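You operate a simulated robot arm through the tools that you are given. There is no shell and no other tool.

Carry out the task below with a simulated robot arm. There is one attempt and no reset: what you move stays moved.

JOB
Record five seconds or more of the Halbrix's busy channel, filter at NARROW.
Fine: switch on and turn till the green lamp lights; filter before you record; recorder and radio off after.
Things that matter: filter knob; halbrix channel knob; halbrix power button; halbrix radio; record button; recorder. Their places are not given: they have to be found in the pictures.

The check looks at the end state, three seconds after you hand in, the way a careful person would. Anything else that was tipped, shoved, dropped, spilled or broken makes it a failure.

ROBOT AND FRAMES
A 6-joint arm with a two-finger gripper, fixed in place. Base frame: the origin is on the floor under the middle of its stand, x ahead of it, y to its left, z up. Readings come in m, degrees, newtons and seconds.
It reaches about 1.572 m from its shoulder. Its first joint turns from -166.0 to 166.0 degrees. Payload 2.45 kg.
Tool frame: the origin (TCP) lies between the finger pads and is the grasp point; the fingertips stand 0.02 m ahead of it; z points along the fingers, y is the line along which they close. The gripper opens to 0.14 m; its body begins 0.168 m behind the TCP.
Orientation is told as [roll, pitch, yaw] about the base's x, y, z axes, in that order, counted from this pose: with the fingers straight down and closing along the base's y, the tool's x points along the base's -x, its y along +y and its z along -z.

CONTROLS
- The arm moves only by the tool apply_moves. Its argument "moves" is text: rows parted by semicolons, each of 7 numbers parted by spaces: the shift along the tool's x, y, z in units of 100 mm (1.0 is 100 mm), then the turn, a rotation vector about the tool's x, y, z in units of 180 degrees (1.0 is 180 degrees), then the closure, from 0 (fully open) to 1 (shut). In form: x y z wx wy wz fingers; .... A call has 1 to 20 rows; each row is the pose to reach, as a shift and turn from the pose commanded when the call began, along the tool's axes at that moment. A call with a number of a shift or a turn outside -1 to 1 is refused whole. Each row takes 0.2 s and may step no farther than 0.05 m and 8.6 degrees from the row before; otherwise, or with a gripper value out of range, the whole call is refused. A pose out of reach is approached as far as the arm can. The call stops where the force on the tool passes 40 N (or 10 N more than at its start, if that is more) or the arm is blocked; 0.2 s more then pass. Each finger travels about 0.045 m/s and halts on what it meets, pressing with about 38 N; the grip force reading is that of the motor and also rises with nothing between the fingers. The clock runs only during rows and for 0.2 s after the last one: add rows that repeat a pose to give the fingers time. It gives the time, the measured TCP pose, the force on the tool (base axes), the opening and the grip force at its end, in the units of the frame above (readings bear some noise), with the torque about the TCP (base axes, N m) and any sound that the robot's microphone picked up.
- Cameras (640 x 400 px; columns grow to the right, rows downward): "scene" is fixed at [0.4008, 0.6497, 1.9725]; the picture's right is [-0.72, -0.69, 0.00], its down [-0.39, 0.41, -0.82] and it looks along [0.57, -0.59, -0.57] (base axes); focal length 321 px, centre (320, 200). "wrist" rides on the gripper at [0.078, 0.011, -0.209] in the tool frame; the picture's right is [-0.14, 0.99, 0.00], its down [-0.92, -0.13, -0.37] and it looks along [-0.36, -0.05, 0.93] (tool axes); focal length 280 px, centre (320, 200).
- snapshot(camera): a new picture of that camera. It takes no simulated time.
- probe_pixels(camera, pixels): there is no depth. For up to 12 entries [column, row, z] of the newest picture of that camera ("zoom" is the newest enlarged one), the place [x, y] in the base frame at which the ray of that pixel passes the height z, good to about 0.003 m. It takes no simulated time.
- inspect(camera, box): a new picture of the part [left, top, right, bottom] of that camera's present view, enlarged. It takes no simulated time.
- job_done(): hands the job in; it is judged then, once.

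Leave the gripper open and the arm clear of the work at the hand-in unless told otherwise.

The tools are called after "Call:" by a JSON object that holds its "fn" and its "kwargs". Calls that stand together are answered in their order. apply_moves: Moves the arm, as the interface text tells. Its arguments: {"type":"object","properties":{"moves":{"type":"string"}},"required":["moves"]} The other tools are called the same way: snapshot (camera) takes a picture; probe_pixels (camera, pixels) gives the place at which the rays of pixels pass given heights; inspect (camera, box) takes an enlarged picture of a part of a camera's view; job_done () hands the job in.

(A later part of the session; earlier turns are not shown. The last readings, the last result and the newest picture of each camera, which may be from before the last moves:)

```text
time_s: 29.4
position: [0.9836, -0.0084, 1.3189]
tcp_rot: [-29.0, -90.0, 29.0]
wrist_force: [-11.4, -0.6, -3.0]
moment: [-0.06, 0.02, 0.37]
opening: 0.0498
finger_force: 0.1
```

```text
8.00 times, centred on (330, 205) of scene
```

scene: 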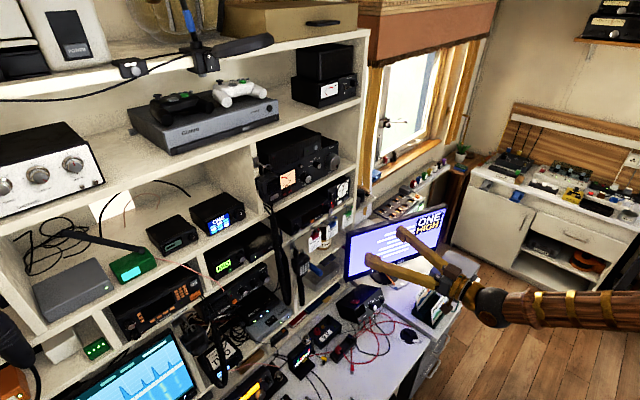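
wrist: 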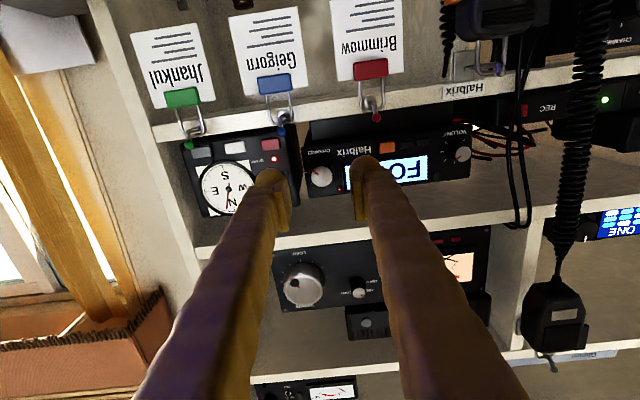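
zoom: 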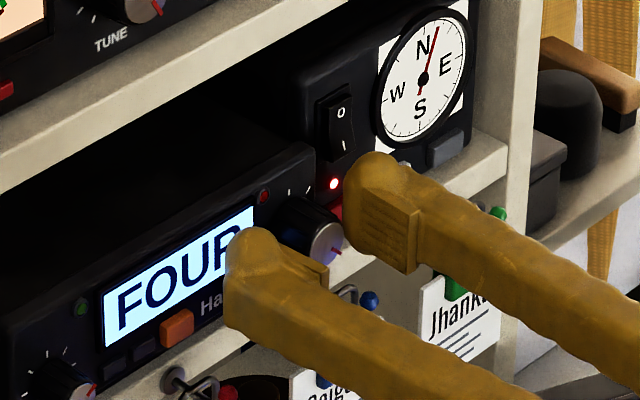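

Contact force is about 11 N on the +y side, so the +y fingertip is just touching the panel (panel at x≈1.004). I'll back off 4 mm, then close on the knob.

Call:
{"fn": "apply_moves", "kwargs": {"moves": "0 0 -0.04 0 0 0 0.643; 0 0 -0.04 0 0 0 0.643"}}

Call:
{"fn": "apply_moves", "kwargs": {"moves": "0 0 0 0 0 0 0.75; 0 0 0 0 0 0 0.85; 0 0 0 0 0 0 0.9; 0 0 0 0 0 0 0.9; 0 0 0 0 0 0 0.9"}}

Call:
{"fn": "inspect", "kwargs": {"camera": "wrist", "box": [240, 120, 400, 220]}}

Call:
{"fn": "inspect", "kwargs": {"camera": "scene", "box": [290, 180, 370, 230]}}

```text
time_s: 30.0
position: [0.9789, -0.0084, 1.3184]
tcp_rot: [-108.7, -90.0, 108.7]
wrist_force: [-1.0, 0.1, -0.2]
moment: [0.01, 0.0, 0.0]
opening: 0.05
finger_force: 0.0
```

```text
time_s: 31.2
position: [0.9794, -0.0081, 1.3195]
tcp_rot: [-88.4, -90.0, 88.4]
wrist_force: [2.2, 1.0, 1.2]
moment: [0.02, -0.04, 0.01]
opening: 0.0243
finger_force: 45.1
```

```text
4.00 times, centred on (320, 170) of wrist
```

zoom: 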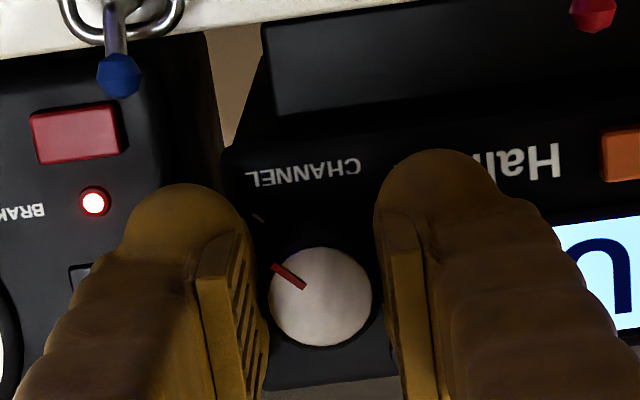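

```text
8.00 times, centred on (330, 205) of scene
```

zoom: 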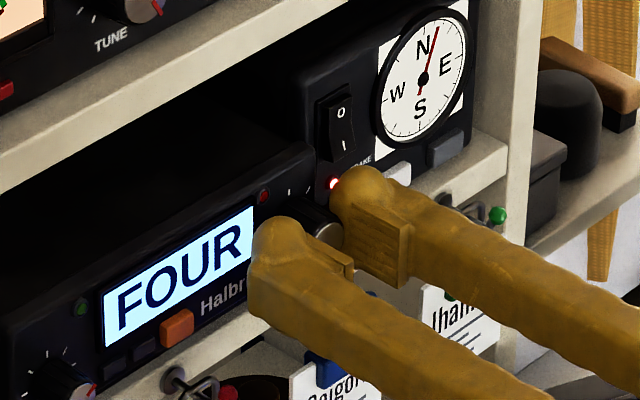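

The knob is held (opening 0.0243 m) with almost no side force. I'll turn it counter-clockwise as seen facing the panel (negative about tool z), first about 22°.

Call:
{"fn": "apply_moves", "kwargs": {"moves": "0 0 0 0 0 -0.042 0.9; 0 0 0 0 0 -0.084 0.9; 0 0 0 0 0 -0.125 0.9; 0 0 0 0 0 -0.125 0.9"}}

Call:
{"fn": "inspect", "kwargs": {"camera": "wrist", "box": [240, 120, 400, 220]}}

Call:
{"fn": "inspect", "kwargs": {"camera": "scene", "box": [290, 180, 370, 230]}}

```text
time_s: 32.2
position: [0.9793, -0.0077, 1.3188]
tcp_rot: [-90.1, -67.5, 90.1]
wrist_force: [-22.9, 2.0, 2.1]
moment: [-0.01, -0.06, 0.11]
opening: 0.0241
finger_force: 44.5
```

```text
4.00 times, centred on (320, 170) of wrist
```

zoom: 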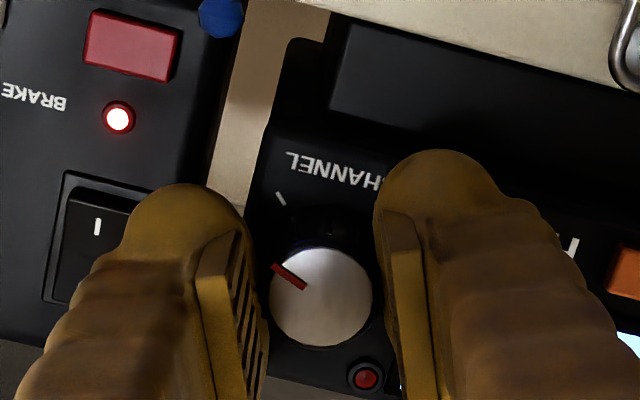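

```text
8.00 times, centred on (330, 205) of scene
```

zoom: 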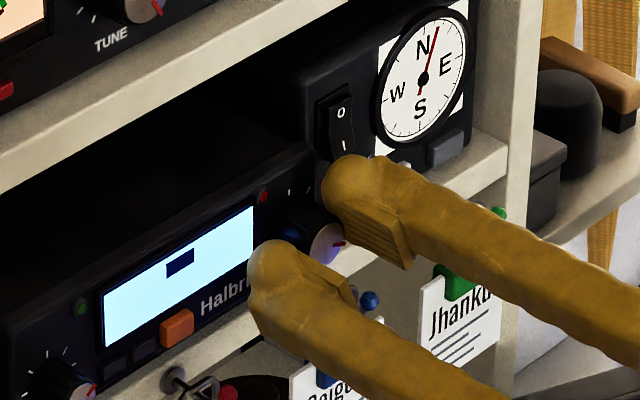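

The display shows "-", so the knob is between channels, and there's about 23 N of axial push. I'll ease back 1.5 mm and keep turning the same way to about 45° total.

Call:
{"fn": "apply_moves", "kwargs": {"moves": "0 0 -0.015 0 0 0 0.9; 0 0 -0.015 0 0 -0.042 0.9; 0 0 -0.015 0 0 -0.084 0.9; 0 0 -0.015 0 0 -0.125 0.9; 0 0 -0.015 0 0 -0.125 0.9"}}

Call:
{"fn": "inspect", "kwargs": {"camera": "wrist", "box": [240, 120, 400, 220]}}

Call:
{"fn": "inspect", "kwargs": {"camera": "scene", "box": [290, 180, 370, 230]}}

```text
time_s: 33.4
position: [0.978, -0.0086, 1.3188]
tcp_rot: [-90.1, -44.9, 90.0]
wrist_force: [36.3, 3.2, 11.7]
moment: [-0.02, -0.09, 0.07]
opening: 0.0244
finger_force: 44.8
```

```text
4.00 times, centred on (320, 170) of wrist
```

zoom: 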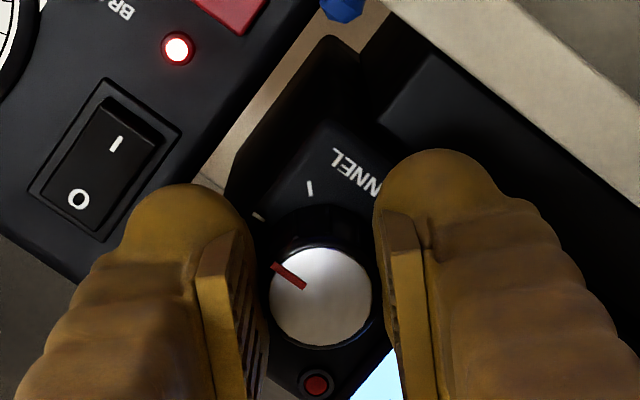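

```text
8.00 times, centred on (330, 205) of scene
```

zoom: 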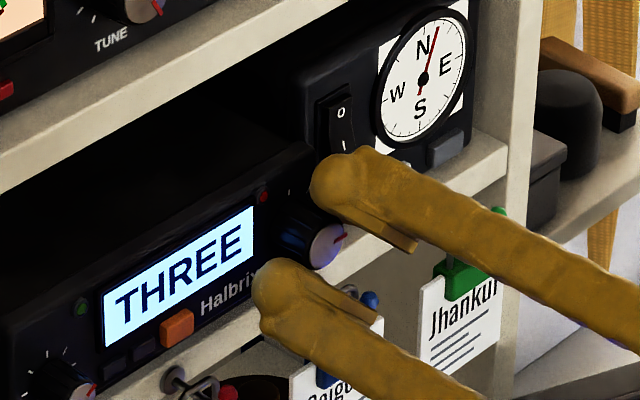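

THREE now shows and the green lamp is still dark. The force is +36 N because I'm pulling slightly, so I'll ease forward 0.9 mm and then turn on another 45° toward TWO.

Call:
{"fn": "apply_moves", "kwargs": {"moves": "0 0 0.009 0 0 0 0.9; 0 0 0.009 0 0 -0.042 0.9; 0 0 0.009 0 0 -0.084 0.9; 0 0 0.009 0 0 -0.125 0.9; 0 0 0.009 0 0 -0.125 0.9"}}

Call:
{"fn": "inspect", "kwargs": {"camera": "scene", "box": [290, 180, 370, 230]}}

```text
time_s: 34.6
position: [0.9783, -0.0084, 1.3195]
tcp_rot: [-90.0, -22.5, 89.9]
wrist_force: [-12.8, -21.8, 13.2]
moment: [0.01, -0.14, -0.3]
opening: 0.0244
finger_force: 45.0
```

```text
8.00 times, centred on (330, 205) of scene
```

zoom: 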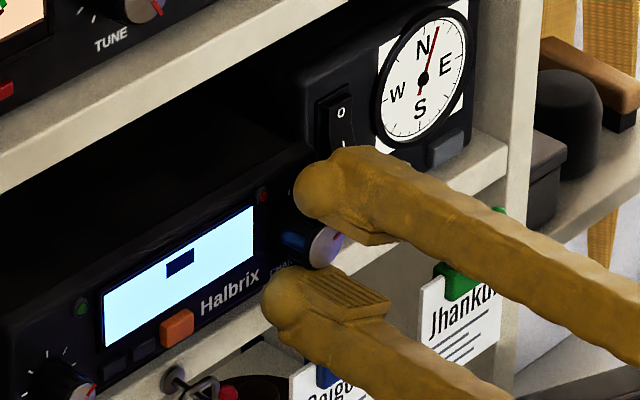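

In between again, with a side force of about 22 N from slight off-centring. I'll shift about 0.5 mm to relieve it and turn the final 22° to the next detent.

Call:
{"fn": "apply_moves", "kwargs": {"moves": "0.004 -0.005 -0.003 0 0 0 0.9; 0.004 -0.005 -0.003 0 0 -0.042 0.9; 0.004 -0.005 -0.003 0 0 -0.084 0.9; 0.004 -0.005 -0.003 0 0 -0.125 0.9; 0.004 -0.005 -0.003 0 0 -0.125 0.9"}}

Call:
{"fn": "inspect", "kwargs": {"camera": "scene", "box": [290, 180, 370, 230]}}

Call:
{"fn": "inspect", "kwargs": {"camera": "wrist", "box": [240, 120, 400, 220]}}

```text
time_s: 35.8
position: [0.9782, -0.0091, 1.3187]
tcp_rot: [-90.0, 0.1, 90.0]
wrist_force: [-1.3, -12.7, 18.1]
moment: [0.01, -0.21, -0.13]
opening: 0.0243
finger_force: 45.1
```

```text
8.00 times, centred on (330, 205) of scene
```

zoom: 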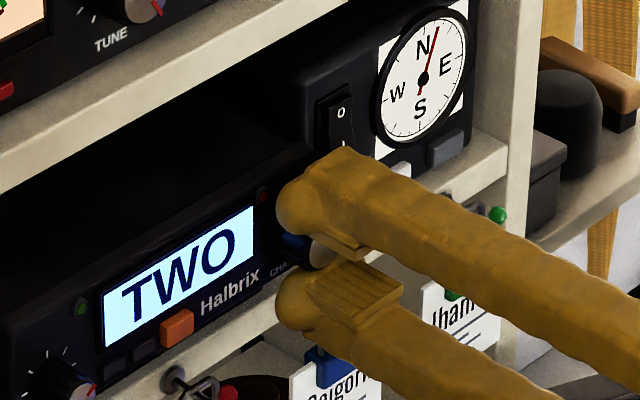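

```text
4.00 times, centred on (320, 170) of wrist
```

zoom: 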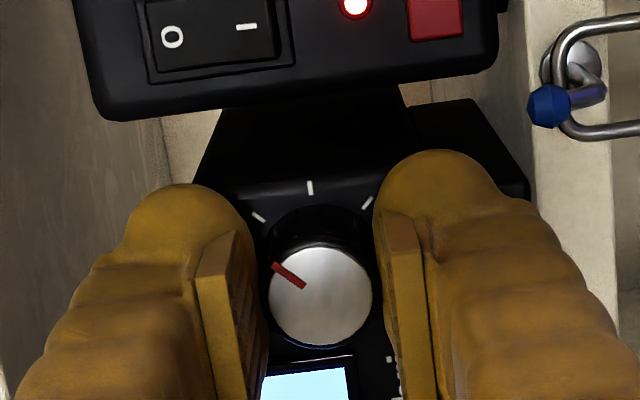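

TWO now shows, lamp still dark. I'll hold here one second to be sure before moving on.

Call:
{"fn": "apply_moves", "kwargs": {"moves": "0 0 0 0 0 0 0.9; 0 0 0 0 0 0 0.9; 0 0 0 0 0 0 0.9; 0 0 0 0 0 0 0.9; 0 0 0 0 0 0 0.9"}}

Call:
{"fn": "inspect", "kwargs": {"camera": "scene", "box": [290, 180, 370, 230]}}

```text
time_s: 37.0
position: [0.978, -0.009, 1.3202]
tcp_rot: [-90.0, 0.0, 90.1]
wrist_force: [1.5, -7.4, 21.0]
moment: [0.03, -0.23, -0.04]
opening: 0.0242
finger_force: 44.8
```

```text
8.00 times, centred on (330, 205) of scene
```

zoom: 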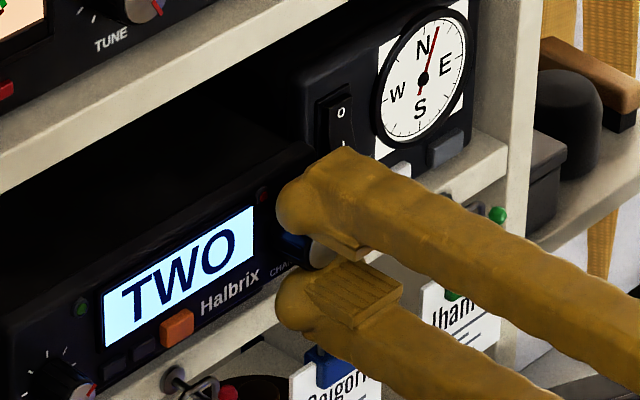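

Still dark. I'll relieve the upward force by about 0.5 mm and turn another 45° toward ONE.

Call:
{"fn": "apply_moves", "kwargs": {"moves": "0.002 -0.005 0 0 0 0 0.9; 0.002 -0.005 0 0 0 -0.042 0.9; 0.002 -0.005 0 0 0 -0.084 0.9; 0.002 -0.005 0 0 0 -0.125 0.9; 0.002 -0.005 0 0 0 -0.167 0.9; 0.002 -0.005 0 0 0 -0.209 0.9; 0.002 -0.005 0 0 0 -0.25 0.9; 0.002 -0.005 0 0 0 -0.25 0.9"}}

Call:
{"fn": "inspect", "kwargs": {"camera": "scene", "box": [290, 180, 370, 230]}}

Call:
{"fn": "inspect", "kwargs": {"camera": "wrist", "box": [240, 120, 400, 220]}}

```text
time_s: 38.0
position: [0.9787, -0.0093, 1.3209]
tcp_rot: [-90.0, 20.7, 90.0]
wrist_force: [-19.1, -0.6, 2.7]
moment: [-0.03, -0.01, 0.06]
opening: 0.0241
finger_force: 45.4
stopped in row 4: the force on the tool passed its limit at 42 N (the readings are from after the stop); the commanded pose is now the measured one
```

```text
8.00 times, centred on (330, 205) of scene
```

zoom: 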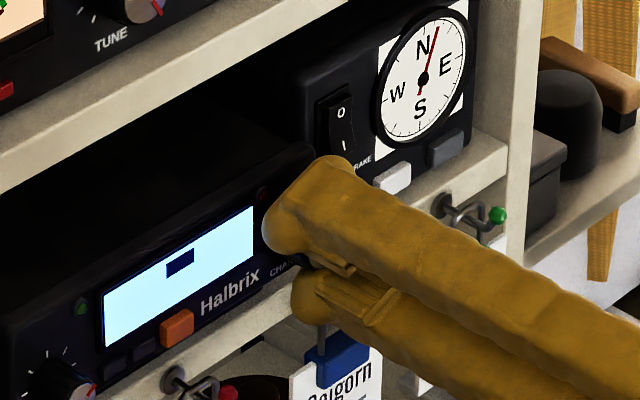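

```text
4.00 times, centred on (320, 170) of wrist
```

zoom: 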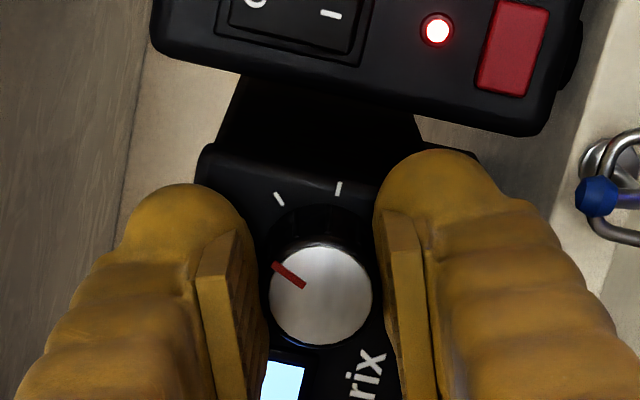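

The force limit stopped me about 21° into the turn ("-" on the display). The residual is 19 N axial. I'll ease back 0.5 mm and continue in smaller steps.

Call:
{"fn": "apply_moves", "kwargs": {"moves": "0 0 -0.005 0 0 0 0.9; 0 0 -0.005 0 0 -0.022 0.9; 0 0 -0.005 0 0 -0.044 0.9; 0 0 -0.005 0 0 -0.066 0.9; 0 0 -0.005 0 0 -0.066 0.9"}}

```text
time_s: 39.2
position: [0.9782, -0.0084, 1.3208]
tcp_rot: [-90.0, 32.7, 90.0]
wrist_force: [16.3, -4.4, 11.8]
moment: [-0.03, -0.11, -0.08]
opening: 0.0242
finger_force: 45.2
```

Now about 33° past TWO. I'll continue the remaining 12° with tiny relief shifts.

Call:
{"fn": "apply_moves", "kwargs": {"moves": "0.0016 -0.0025 0.004 0 0 0 0.9; 0.0016 -0.0025 0.004 0 0 -0.022 0.9; 0.0016 -0.0025 0.004 0 0 -0.044 0.9; 0.0016 -0.0025 0.004 0 0 -0.068 0.9; 0.0016 -0.0025 0.004 0 0 -0.068 0.9"}}

Call:
{"fn": "inspect", "kwargs": {"camera": "scene", "box": [290, 180, 370, 230]}}

Call:
{"fn": "inspect", "kwargs": {"camera": "wrist", "box": [240, 120, 400, 220]}}

```text
time_s: 40.4
position: [0.9783, -0.0089, 1.3199]
tcp_rot: [-90.1, 45.0, 90.1]
wrist_force: [-9.4, -6.7, 9.8]
moment: [-0.01, -0.11, -0.1]
opening: 0.0242
finger_force: 44.9
```

```text
8.00 times, centred on (330, 205) of scene
```

zoom: 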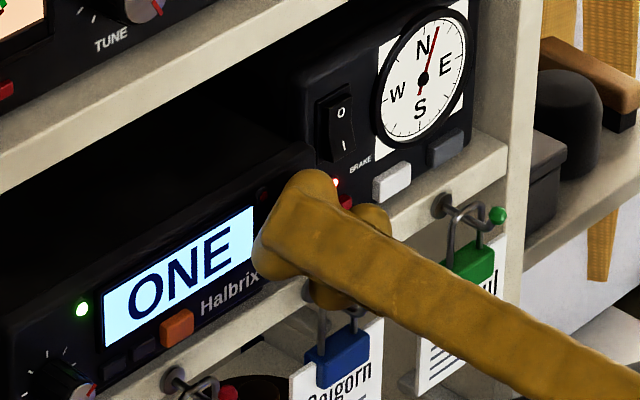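

```text
4.00 times, centred on (320, 170) of wrist
```

zoom: 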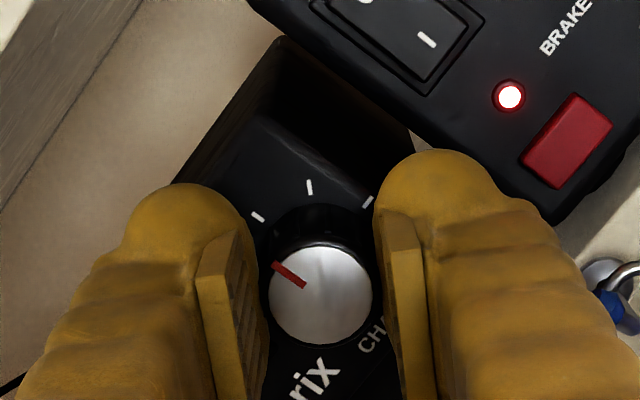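

ONE is showing and the green lamp at zoom (82,309) is lit, so this is the busy channel. I'll open slightly (to 3.6 cm, to stay clear of the hook) and withdraw straight back.

Call:
{"fn": "apply_moves", "kwargs": {"moves": "0 0 0 0 0 0 0.8; 0 0 0 0 0 0 0.743; 0 0 0 0 0 0 0.743; 0 0 0 0 0 0 0.743"}}

Call:
{"fn": "inspect", "kwargs": {"camera": "wrist", "box": [240, 120, 400, 220]}}

Call:
{"fn": "inspect", "kwargs": {"camera": "scene", "box": [290, 180, 370, 230]}}

```text
time_s: 41.4
position: [0.9795, -0.008, 1.32]
tcp_rot: [-90.0, 44.9, 90.0]
wrist_force: [-0.3, 0.0, -0.3]
moment: [-0.03, -0.01, 0.01]
opening: 0.0359
finger_force: 0.1
```

```text
4.00 times, centred on (320, 170) of wrist
```

zoom: 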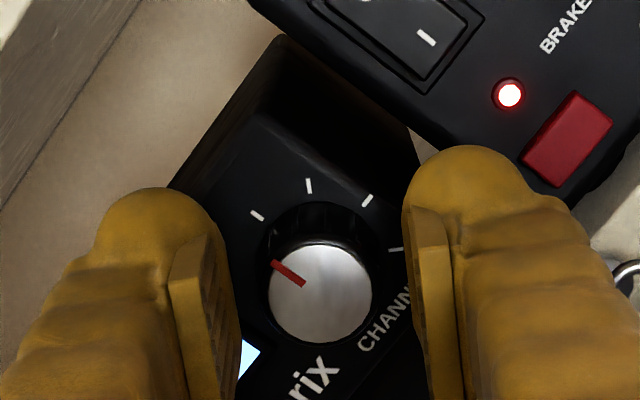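

```text
8.00 times, centred on (330, 205) of scene
```

zoom: 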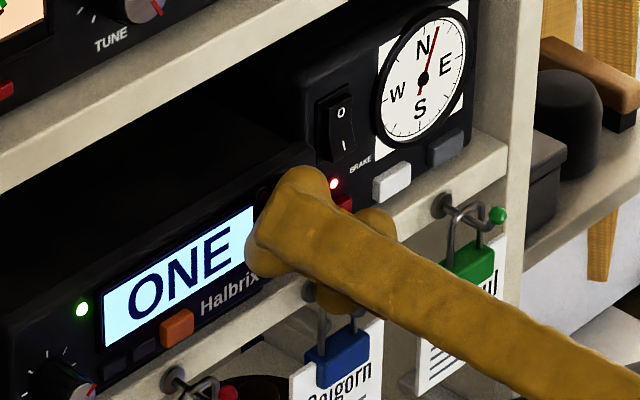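

The knob is free, and the display still shows ONE with the lamp lit. I'll withdraw 10 cm straight back, then look again.

Call:
{"fn": "apply_moves", "kwargs": {"moves": "0 0 -0.2 0 0 0 0.743; 0 0 -0.5 0 0 0 0.743; 0 0 -0.9 0 0 0 0.743; 0 0 -1.0 0 0 0 0.743; 0 0 -1.0 0 0 0 0.743"}}

Call:
{"fn": "apply_moves", "kwargs": {"moves": "0 0 -0.3 0 0 0.042 0.743; 0 0 -0.6 0 0 0.084 0.743; 0 0 -0.6 0 0 0.126 0.743; 0 0 -0.6 0 0 0.168 0.743; 0 0 -0.6 0 0 0.21 0.743; 0 0 -0.6 0 0 0.252 0.743; 0 0 -0.6 0 0 0.294 0.743; 0 0 -0.6 0 0 0.336 0.743; 0 0 -0.6 0 0 0.378 0.743; 0 0 -0.6 0 0 0.42 0.743; 0 0 -0.6 0 0 0.462 0.743; 0 0 -0.6 0 0 0.504 0.743; 0 0 -0.6 0 0 0.546 0.743; 0 0 -0.6 0 0 0.588 0.743; 0 0 -0.6 0 0 0.63 0.743; 0 0 -0.6 0 0 0.672 0.743; 0 0 -0.6 0 0 0.714 0.743; 0 0 -0.6 0 0 0.75 0.743; 0 0 -0.6 0 0 0.75 0.743"}}

Call:
{"fn": "snapshot", "kwargs": {"camera": "scene"}}

Call:
{"fn": "snapshot", "kwargs": {"camera": "wrist"}}

```text
time_s: 42.6
position: [0.878, -0.0101, 1.3201]
tcp_rot: [-90.0, 44.9, 89.9]
wrist_force: [-0.3, 0.5, 0.4]
moment: [-0.03, 0.04, 0.03]
opening: 0.0361
finger_force: 0.0
```

```text
time_s: 46.6
position: [0.8186, -0.0094, 1.3189]
tcp_rot: [85.4, -89.7, -85.4]
wrist_force: [0.0, 0.5, -1.5]
moment: [-0.04, 0.03, 0.01]
opening: 0.036
finger_force: 0.0
```

```text
taken
```

scene: 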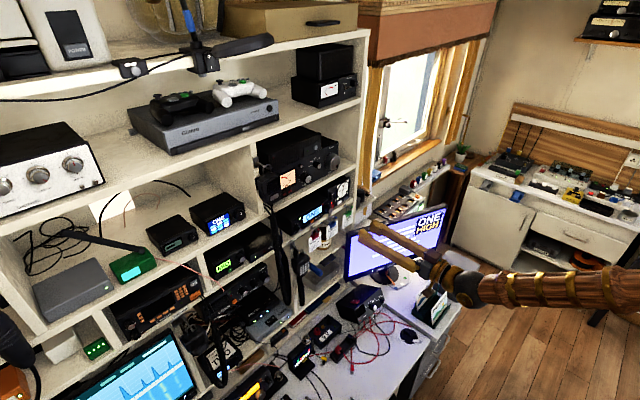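

```text
taken
```

wrist: 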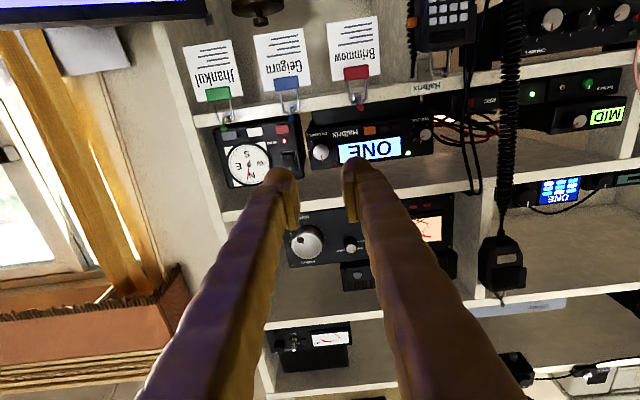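

ONE and the green lamp hold. Next is the filter knob at y≈0.34. I'll back off a bit and travel in +y in front of the hanging mic, well clear of it at x≈0.76.

Call:
{"fn": "apply_moves", "kwargs": {"moves": "0 0.2 -0.4 0 0 0 0.643; 0 0.6 -0.6 0 0 0 0.643; 0 1.0 -0.6 0 0 0 0.643; 0 1.0 -0.6 0 0 0 0.643"}}

Call:
{"fn": "apply_moves", "kwargs": {"moves": "0 0.4 0 0 0 0 0.643; 0 0.8 0 0 0 0 0.643; 0 1.0 0 0 0 0 0.643; 0 1.0 0 0 0 0 0.643"}}

Call:
{"fn": "apply_moves", "kwargs": {"moves": "0 0.4 0 0 0 0 0.643; -0.1 0.8 0 0 0 0 0.643; -0.1 1.0 0 0 0 0 0.643; -0.1 1.0 0 0 0 0 0.643"}}

Call:
{"fn": "snapshot", "kwargs": {"camera": "wrist"}}

Call:
{"fn": "snapshot", "kwargs": {"camera": "scene"}}

```text
time_s: 47.6
position: [0.7602, 0.0913, 1.3185]
tcp_rot: [83.6, -89.9, -83.7]
wrist_force: [0.1, -0.4, 0.6]
moment: [-0.02, -0.01, 0.01]
opening: 0.0499
finger_force: 0.1
```

```text
time_s: 48.6
position: [0.7598, 0.1925, 1.3193]
tcp_rot: [81.9, -89.9, -82.0]
wrist_force: [-0.1, 0.2, 0.0]
moment: [-0.02, -0.03, 0.01]
opening: 0.0501
finger_force: 0.0
```

```text
time_s: 49.6
position: [0.7585, 0.2907, 1.3278]
tcp_rot: [80.5, -90.0, -80.5]
wrist_force: [-0.1, 0.5, -0.2]
moment: [-0.01, -0.03, 0.0]
opening: 0.0499
finger_force: 0.0
```

```text
taken
```

wrist: 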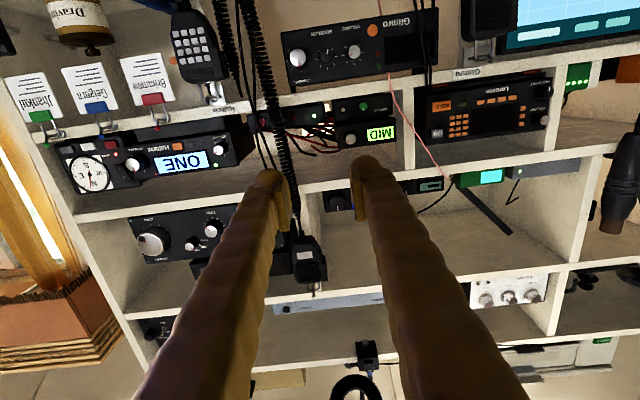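

```text
taken
```

scene: 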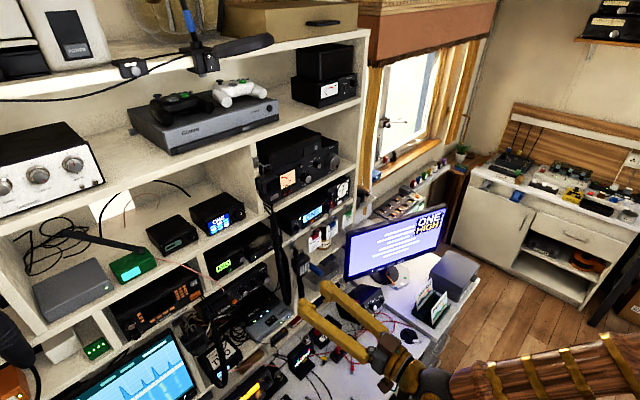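

I'm now opposite the filter. I'll shift 5 cm further in +y and take a close look at the MID filter knob and the pink wire near it.

Call:
{"fn": "apply_moves", "kwargs": {"moves": "0 0.25 0.2 0 0 0 0.643; 0 0.5 0.5 0 0 0 0.643; 0 0.5 0.5 0 0 0 0.643"}}

Call:
{"fn": "snapshot", "kwargs": {"camera": "wrist"}}

Call:
{"fn": "inspect", "kwargs": {"camera": "wrist", "box": [240, 90, 400, 190]}}

Call:
{"fn": "inspect", "kwargs": {"camera": "scene", "box": [190, 220, 286, 280]}}

```text
time_s: 50.4
position: [0.8092, 0.3404, 1.3302]
tcp_rot: [76.4, -89.9, -76.3]
wrist_force: [0.6, 0.5, -0.1]
moment: [0.01, 0.01, -0.02]
opening: 0.0501
finger_force: 0.1
```

```text
taken
```

wrist: 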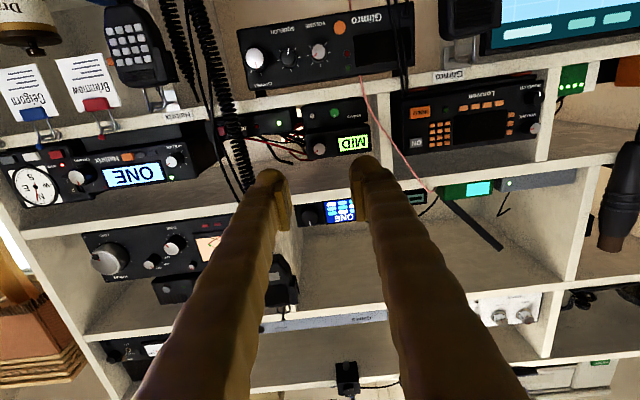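

```text
4.00 times, centred on (320, 140) of wrist
```

zoom: 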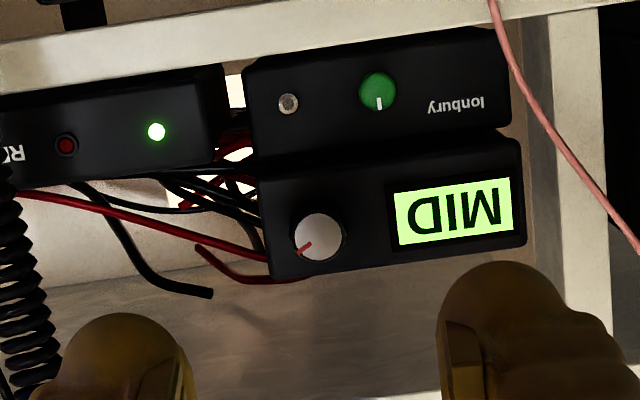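

```text
6.67 times, centred on (238, 250) of scene
```

zoom: 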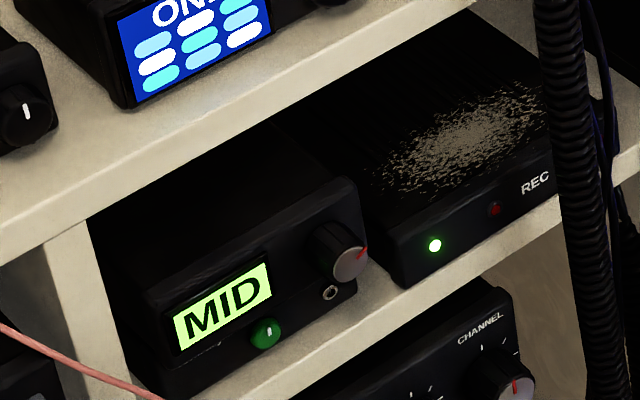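

The filter knob face is at about (0.998, 0.341, 1.330), with its pointer at about 2 o'clock, and the display reads MID. The gripper is already lined up. I'll advance 10 cm with a 4 cm opening and check.

Call:
{"fn": "apply_moves", "kwargs": {"moves": "0 0 0.4 0 0 0 0.714; 0 0 0.8 0 0 0 0.714; 0 0 1.0 0 0 0 0.714; 0 0 1.0 0 0 0 0.714"}}

Call:
{"fn": "inspect", "kwargs": {"camera": "wrist", "box": [240, 120, 400, 220]}}

Call:
{"fn": "inspect", "kwargs": {"camera": "scene", "box": [200, 225, 280, 275]}}

```text
time_s: 51.4
position: [0.9092, 0.3415, 1.3297]
tcp_rot: [85.6, -89.9, -85.6]
wrist_force: [-0.6, 0.7, -0.5]
moment: [-0.04, 0.01, -0.01]
opening: 0.04
finger_force: 0.1
```

```text
4.00 times, centred on (320, 170) of wrist
```

zoom: 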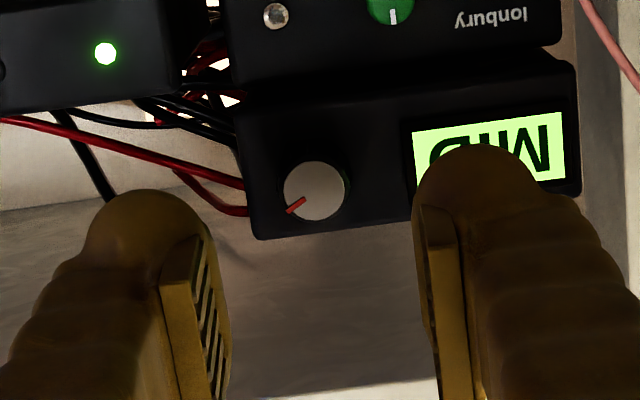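

```text
8.00 times, centred on (240, 250) of scene
```

zoom: 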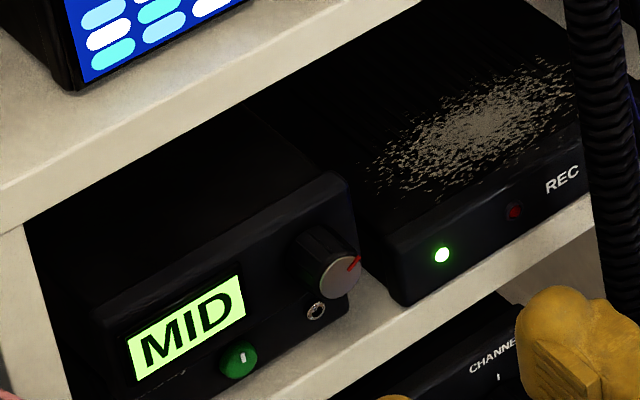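

The knob stays centred (zoom 315,190). I'll advance 7.6 cm so the tips overlap the knob by about 9 mm.

Call:
{"fn": "apply_moves", "kwargs": {"moves": "0 0 0.3 0 0 0 0.714; 0 0 0.55 0 0 0 0.714; 0 0 0.65 0 0 0 0.714; 0 0 0.72 0 0 0 0.714; 0 0 0.76 0 0 0 0.714; 0 0 0.76 0 0 0 0.714"}}

Call:
{"fn": "inspect", "kwargs": {"camera": "wrist", "box": [240, 120, 400, 220]}}

Call:
{"fn": "inspect", "kwargs": {"camera": "scene", "box": [200, 225, 280, 275]}}

```text
time_s: 52.8
position: [0.9857, 0.3415, 1.3297]
tcp_rot: [79.0, -89.9, -78.9]
wrist_force: [0.3, -0.6, 0.1]
moment: [0.02, -0.04, 0.01]
opening: 0.0402
finger_force: 0.1
```

```text
4.00 times, centred on (320, 170) of wrist
```

zoom: 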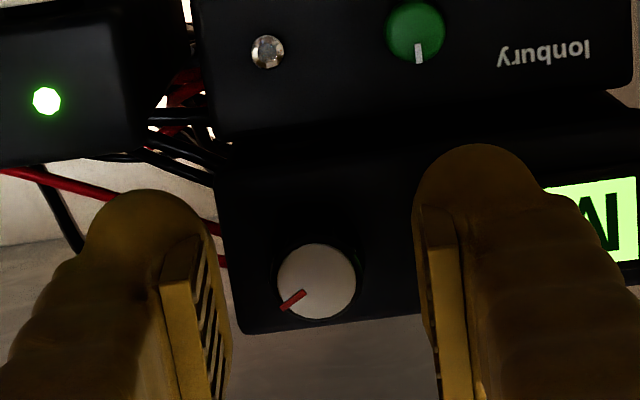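

```text
8.00 times, centred on (240, 250) of scene
```

zoom: 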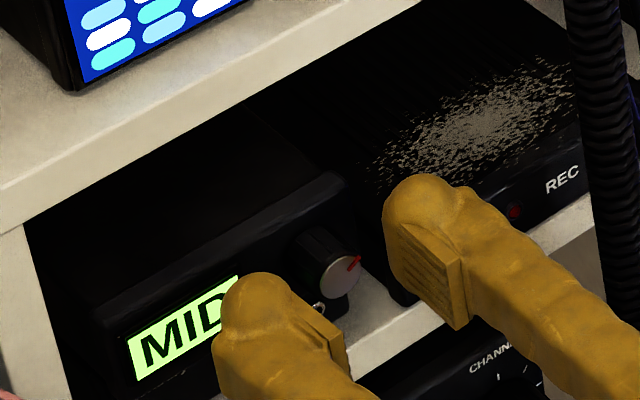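

No contact yet and the knob is well centred. I'll advance 3 mm more and check the force before closing.

Call:
{"fn": "apply_moves", "kwargs": {"moves": "0 0 0.015 0 0 0 0.714; 0 0 0.03 0 0 0 0.714; 0 0 0.03 0 0 0 0.714"}}

```text
time_s: 53.6
position: [0.9876, 0.3408, 1.3302]
tcp_rot: [85.6, -89.9, -85.5]
wrist_force: [-0.2, 0.0, -0.5]
moment: [0.01, 0.0, 0.0]
opening: 0.0401
finger_force: 0.0
```

Still free. Closing on the knob now.

Call:
{"fn": "apply_moves", "kwargs": {"moves": "0 0 0 0 0 0 0.8; 0 0 0 0 0 0 0.9; 0 0 0 0 0 0 0.93; 0 0 0 0 0 0 0.93; 0 0 0 0 0 0 0.93"}}

Call:
{"fn": "inspect", "kwargs": {"camera": "wrist", "box": [240, 120, 400, 220]}}

Call:
{"fn": "inspect", "kwargs": {"camera": "scene", "box": [200, 225, 280, 275]}}

```text
time_s: 54.8
position: [0.9872, 0.339, 1.3307]
tcp_rot: [85.2, -89.9, -85.2]
wrist_force: [-0.4, -19.0, -1.0]
moment: [0.02, 0.02, -0.2]
opening: 0.0183
finger_force: 43.5
```

```text
4.00 times, centred on (320, 170) of wrist
```

zoom: 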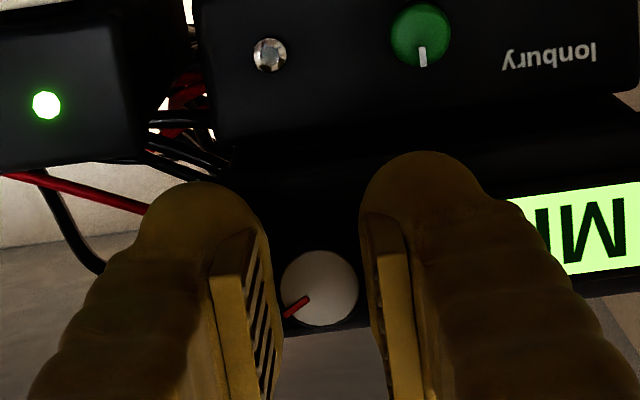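

```text
8.00 times, centred on (240, 250) of scene
```

zoom: 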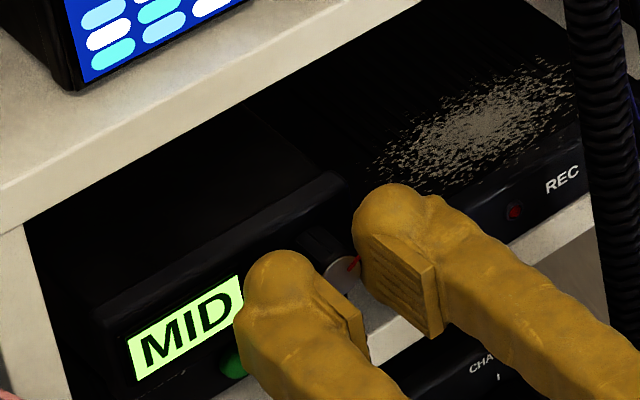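

The knob is held (opening 0.0183 m) with 19 N sideways in -y, so I'm about 1 mm off centre. I'll shift 0.8 mm in -y to relieve it, then turn clockwise about 22°.

Call:
{"fn": "apply_moves", "kwargs": {"moves": "0 -0.008 0 0 0 0 0.93; 0 -0.008 0 0 0 0 0.93"}}

Call:
{"fn": "apply_moves", "kwargs": {"moves": "0 0 0 0 0 0.042 0.93; 0 0 0 0 0 0.084 0.93; 0 0 0 0 0 0.125 0.93; 0 0 0 0 0 0.125 0.93"}}

Call:
{"fn": "inspect", "kwargs": {"camera": "wrist", "box": [240, 120, 400, 220]}}

Call:
{"fn": "inspect", "kwargs": {"camera": "scene", "box": [200, 225, 280, 275]}}

```text
time_s: 55.4
position: [0.9879, 0.3389, 1.3298]
tcp_rot: [72.9, -89.9, -72.9]
wrist_force: [8.6, -14.4, -2.8]
moment: [0.03, 0.01, -0.16]
opening: 0.0184
finger_force: 43.9
```

```text
time_s: 56.4
position: [0.9888, 0.3393, 1.3298]
tcp_rot: [89.9, -67.3, -89.9]
wrist_force: [6.3, -11.3, -3.7]
moment: [0.03, 0.07, -0.14]
opening: 0.0184
finger_force: 43.8
```

```text
4.00 times, centred on (320, 170) of wrist
```

zoom: 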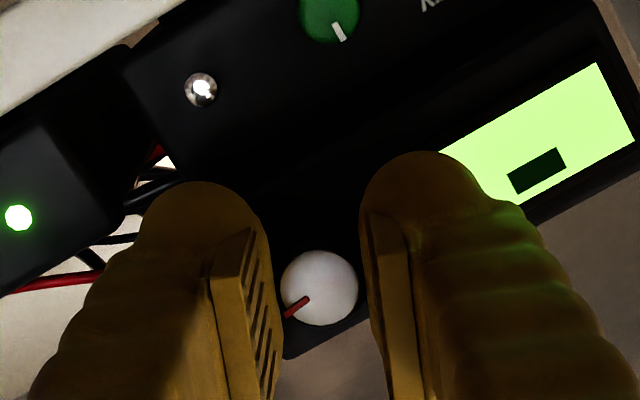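

```text
8.00 times, centred on (240, 250) of scene
```

zoom: 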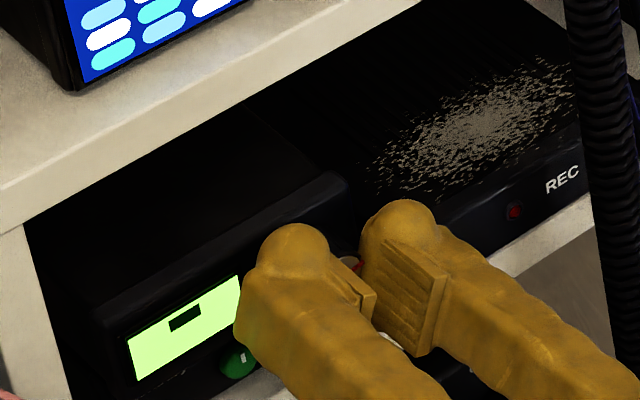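

The display shows "-", in between. I'll continue clockwise another 22°, easing 0.4 mm in the force direction.

Call:
{"fn": "apply_moves", "kwargs": {"moves": "0 -0.004 0 0 0 0.042 0.93; 0 -0.004 0 0 0 0.084 0.93; 0 -0.004 0 0 0 0.125 0.93; 0 -0.004 0 0 0 0.125 0.93"}}

Call:
{"fn": "inspect", "kwargs": {"camera": "wrist", "box": [240, 120, 400, 220]}}

Call:
{"fn": "inspect", "kwargs": {"camera": "scene", "box": [200, 225, 280, 275]}}

```text
time_s: 57.4
position: [0.9896, 0.34, 1.3299]
tcp_rot: [90.0, -44.8, -90.0]
wrist_force: [4.3, -1.2, -0.6]
moment: [-0.01, 0.06, 0.06]
opening: 0.018
finger_force: 43.5
```

```text
4.00 times, centred on (320, 170) of wrist
```

zoom: 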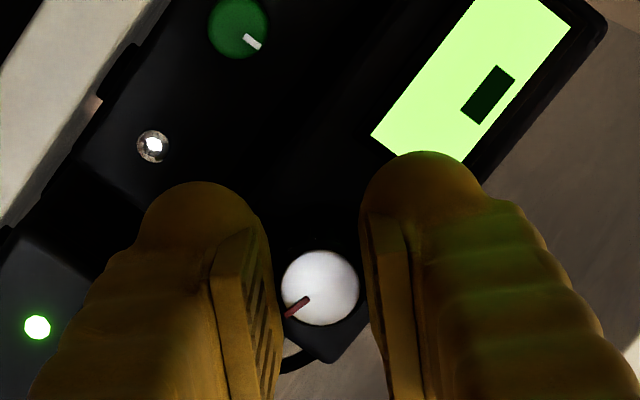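

```text
8.00 times, centred on (240, 250) of scene
```

zoom: 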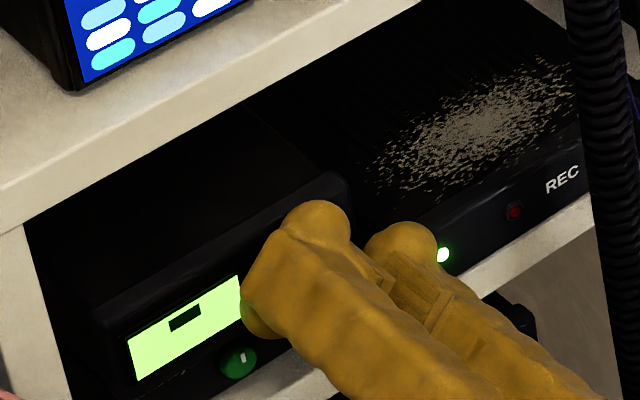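

Still "-" at 45°, so the spacing is larger. I'll continue another 15°.

Call:
{"fn": "apply_moves", "kwargs": {"moves": "0 0 0 0 0 0.028 0.93; 0 0 0 0 0 0.056 0.93; 0 0 0 0 0 0.083 0.93; 0 0 0 0 0 0.083 0.93"}}

Call:
{"fn": "inspect", "kwargs": {"camera": "wrist", "box": [240, 120, 400, 220]}}

Call:
{"fn": "inspect", "kwargs": {"camera": "scene", "box": [200, 225, 280, 275]}}

```text
time_s: 58.4
position: [0.9883, 0.3406, 1.331]
tcp_rot: [90.0, -29.8, -90.1]
wrist_force: [18.8, 7.4, 0.1]
moment: [0.01, -0.01, 0.07]
opening: 0.0182
finger_force: 43.1
```

```text
4.00 times, centred on (320, 170) of wrist
```

zoom: 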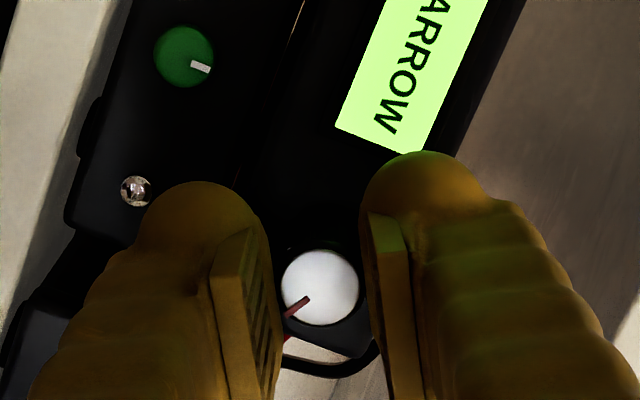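

```text
8.00 times, centred on (240, 250) of scene
```

zoom: 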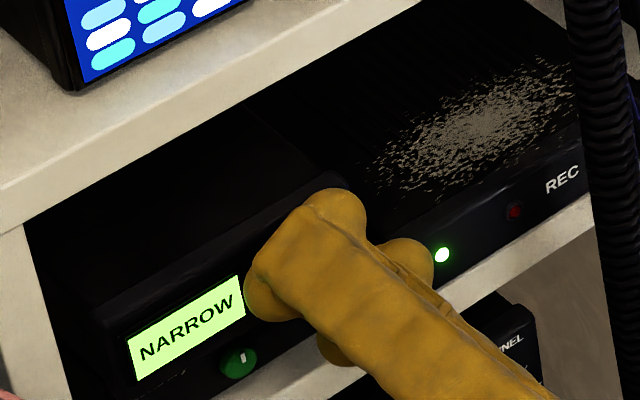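

NARROW is showing. I'll open only to 2.8 cm, because the lower finger is near the jack, then check the display before withdrawing.

Call:
{"fn": "apply_moves", "kwargs": {"moves": "0 0 0.003 0 0 0 0.87; 0 0 0.003 0 0 0 0.8; 0 0 0.003 0 0 0 0.8; 0 0 0.003 0 0 0 0.8"}}

Call:
{"fn": "inspect", "kwargs": {"camera": "wrist", "box": [240, 120, 400, 220]}}

Call:
{"fn": "inspect", "kwargs": {"camera": "scene", "box": [200, 225, 280, 275]}}

```text
time_s: 59.4
position: [0.9876, 0.3408, 1.3307]
tcp_rot: [89.9, -30.0, -90.0]
wrist_force: [-0.1, 0.3, -0.1]
moment: [-0.02, 0.01, 0.0]
opening: 0.0279
finger_force: 0.1
```

```text
4.00 times, centred on (320, 170) of wrist
```

zoom: 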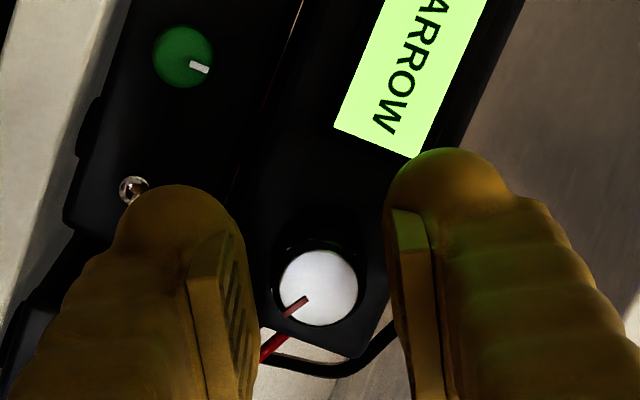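

```text
8.00 times, centred on (240, 250) of scene
```

zoom: 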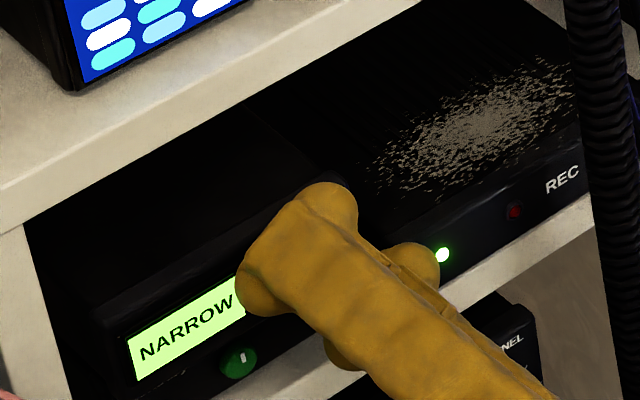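

NARROW stays with the fingers off. I'll withdraw straight back 10 cm, then a further 6 cm while levelling the tool by -60° and shutting the fingers.

Call:
{"fn": "apply_moves", "kwargs": {"moves": "0 0 -0.2 0 0 0 0.8; 0 0 -0.5 0 0 0 0.8; 0 0 -0.9 0 0 0 0.8; 0 0 -1.0 0 0 0 0.8; 0 0 -1.0 0 0 0 0.8"}}

Call:
{"fn": "apply_moves", "kwargs": {"moves": "0 0 -0.3 0 0 -0.042 0.8; 0 0 -0.6 0 0 -0.084 0.9; 0 0 -0.8 0 0 -0.126 1; 0 0 -0.8 0 0 -0.168 1; 0 0 -0.8 0 0 -0.21 1; 0 0 -0.8 0 0 -0.252 1; 0 0 -0.8 0 0 -0.294 1; 0 0 -0.8 0 0 -0.333 1; 0 0 -0.8 0 0 -0.333 1"}}

Call:
{"fn": "snapshot", "kwargs": {"camera": "wrist"}}

Call:
{"fn": "inspect", "kwargs": {"camera": "scene", "box": [200, 225, 280, 275]}}

```text
time_s: 60.6
position: [0.8883, 0.3388, 1.3282]
tcp_rot: [90.0, -30.0, -90.0]
wrist_force: [0.3, -0.3, -0.2]
moment: [-0.01, -0.02, -0.04]
opening: 0.0281
finger_force: 0.1
```

```text
time_s: 62.6
position: [0.8087, 0.3406, 1.33]
tcp_rot: [67.9, -89.9, -68.0]
wrist_force: [-0.3, 1.0, -0.7]
moment: [-0.01, -0.01, -0.01]
opening: 0.0
finger_force: 29.7
```

```text
taken
```

wrist: 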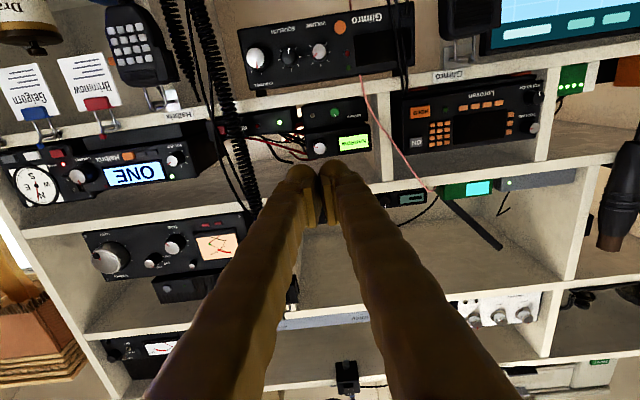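

```text
8.00 times, centred on (240, 250) of scene
```

zoom: 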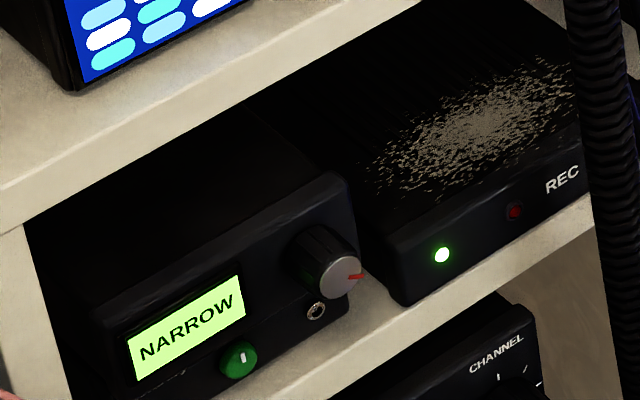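

The filter reads NARROW and sits where it was. Next is the record button: I'll move to y≈0.19, z≈1.29, staying at x≈0.80, and look at the cords in front of it.

Call:
{"fn": "apply_moves", "kwargs": {"moves": "0.2 -0.4 0 0 0 0 1; 0.4 -0.8 0 0 0 0 1; 0.4 -1.0 0 0 0 0 1; 0.4 -1.0 0 0 0 0 1"}}

Call:
{"fn": "apply_moves", "kwargs": {"moves": "0 -0.3 0 0 0 0 1; 0 -0.5 0 0 0 0 1; 0 -0.5 0 0 0 0 1"}}

Call:
{"fn": "snapshot", "kwargs": {"camera": "wrist"}}

Call:
{"fn": "inspect", "kwargs": {"camera": "wrist", "box": [280, 100, 408, 180]}}

Call:
{"fn": "inspect", "kwargs": {"camera": "scene", "box": [250, 210, 314, 250]}}

```text
time_s: 63.6
position: [0.8074, 0.242, 1.2899]
tcp_rot: [74.3, -89.9, -74.3]
wrist_force: [1.0, 0.0, -0.1]
moment: [-0.02, 0.03, 0.0]
opening: 0.0003
finger_force: 29.2
```

```text
time_s: 64.4
position: [0.8073, 0.1905, 1.2905]
tcp_rot: [80.7, -90.0, -80.5]
wrist_force: [0.1, 0.2, 0.3]
moment: [0.0, -0.01, 0.03]
opening: 0.0
finger_force: 29.5
```

```text
taken
```

wrist: 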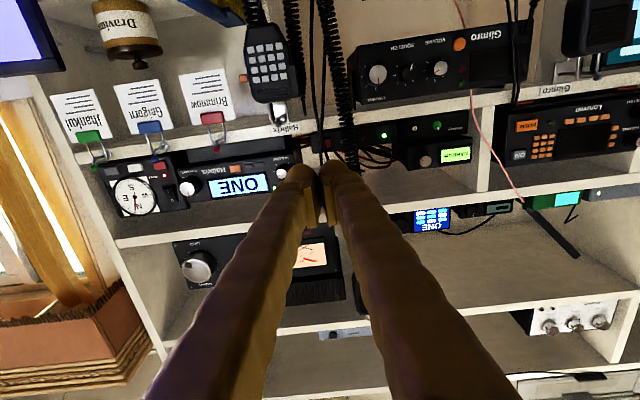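

```text
5.00 times, centred on (344, 140) of wrist
```

zoom: 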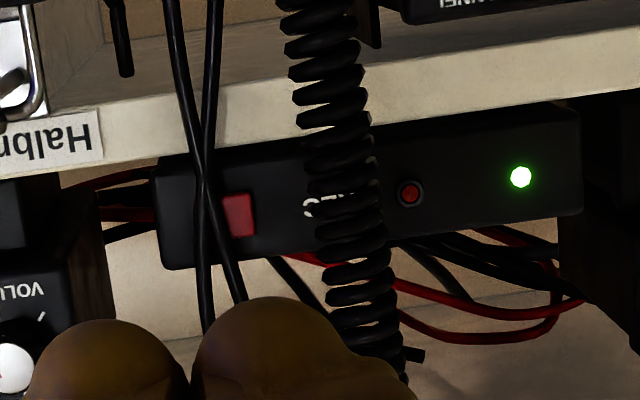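

```text
10.00 times, centred on (282, 230) of scene
```

zoom: 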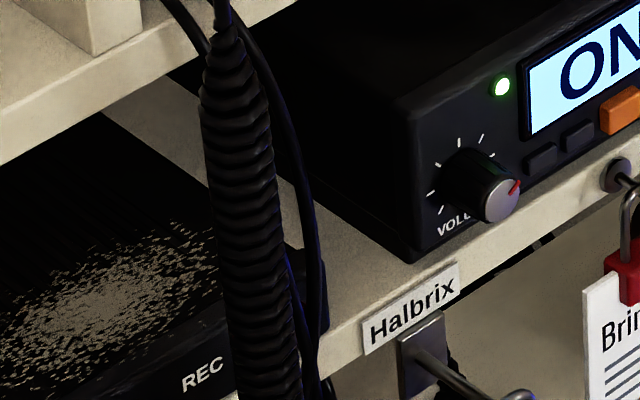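

Both cameras show the red button at about (1.005, 0.199, 1.2845). It sits between two thin cables (y≈0.194) and the coil (about (0.97, 0.232)). The lamp and ONE still show on the Halbrix.

Plan: open to a 6 cm gap so the coil passes between the fingers, yaw 8° toward +y, and press with the -y fingertip on the free part of the button. First I'll set that pose well in front.

Call:
{"fn": "apply_moves", "kwargs": {"moves": "0 0.2 0 -0.0222 0 0 0.8; 0.025 0.43 0 -0.0444 0 0 0.571; 0.025 0.43 0.2 -0.0444 0 0 0.571; 0.025 0.43 0.35 -0.0444 0 0 0.571; 0.025 0.43 0.35 -0.0444 0 0 0.571; 0.025 0.43 0.35 -0.0444 0 0 0.571"}}

Call:
{"fn": "snapshot", "kwargs": {"camera": "wrist"}}

Call:
{"fn": "inspect", "kwargs": {"camera": "wrist", "box": [220, 110, 380, 210]}}

Call:
{"fn": "inspect", "kwargs": {"camera": "scene", "box": [240, 210, 336, 270]}}

```text
time_s: 65.8
position: [0.8438, 0.2338, 1.2873]
tcp_rot: [89.6, -89.9, -81.5]
wrist_force: [-0.2, 0.2, 0.2]
moment: [-0.02, -0.04, 0.02]
opening: 0.0598
finger_force: 0.0
```

```text
taken
```

wrist: 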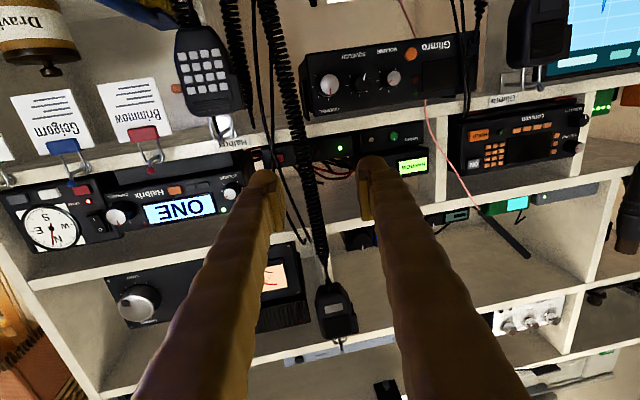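

```text
4.00 times, centred on (300, 160) of wrist
```

zoom: 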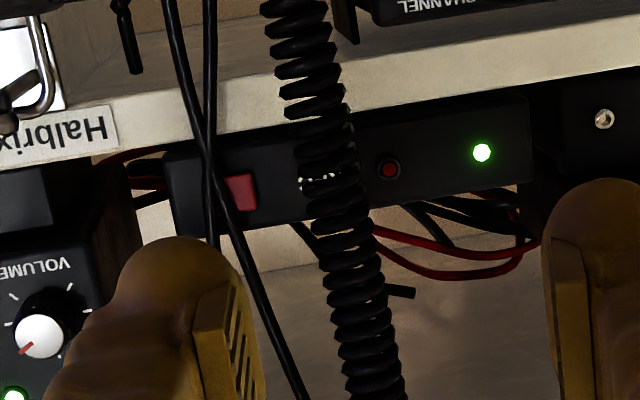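

```text
6.67 times, centred on (288, 240) of scene
```

zoom: 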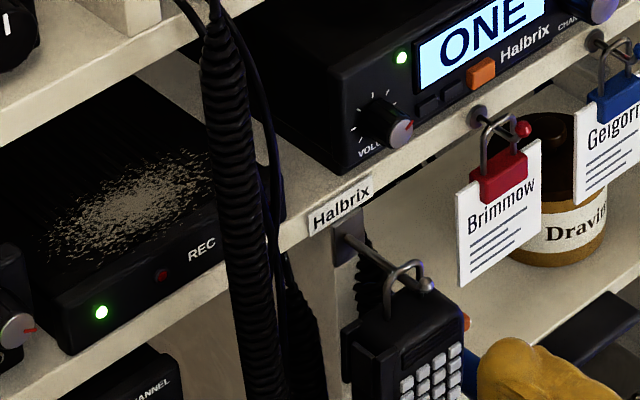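

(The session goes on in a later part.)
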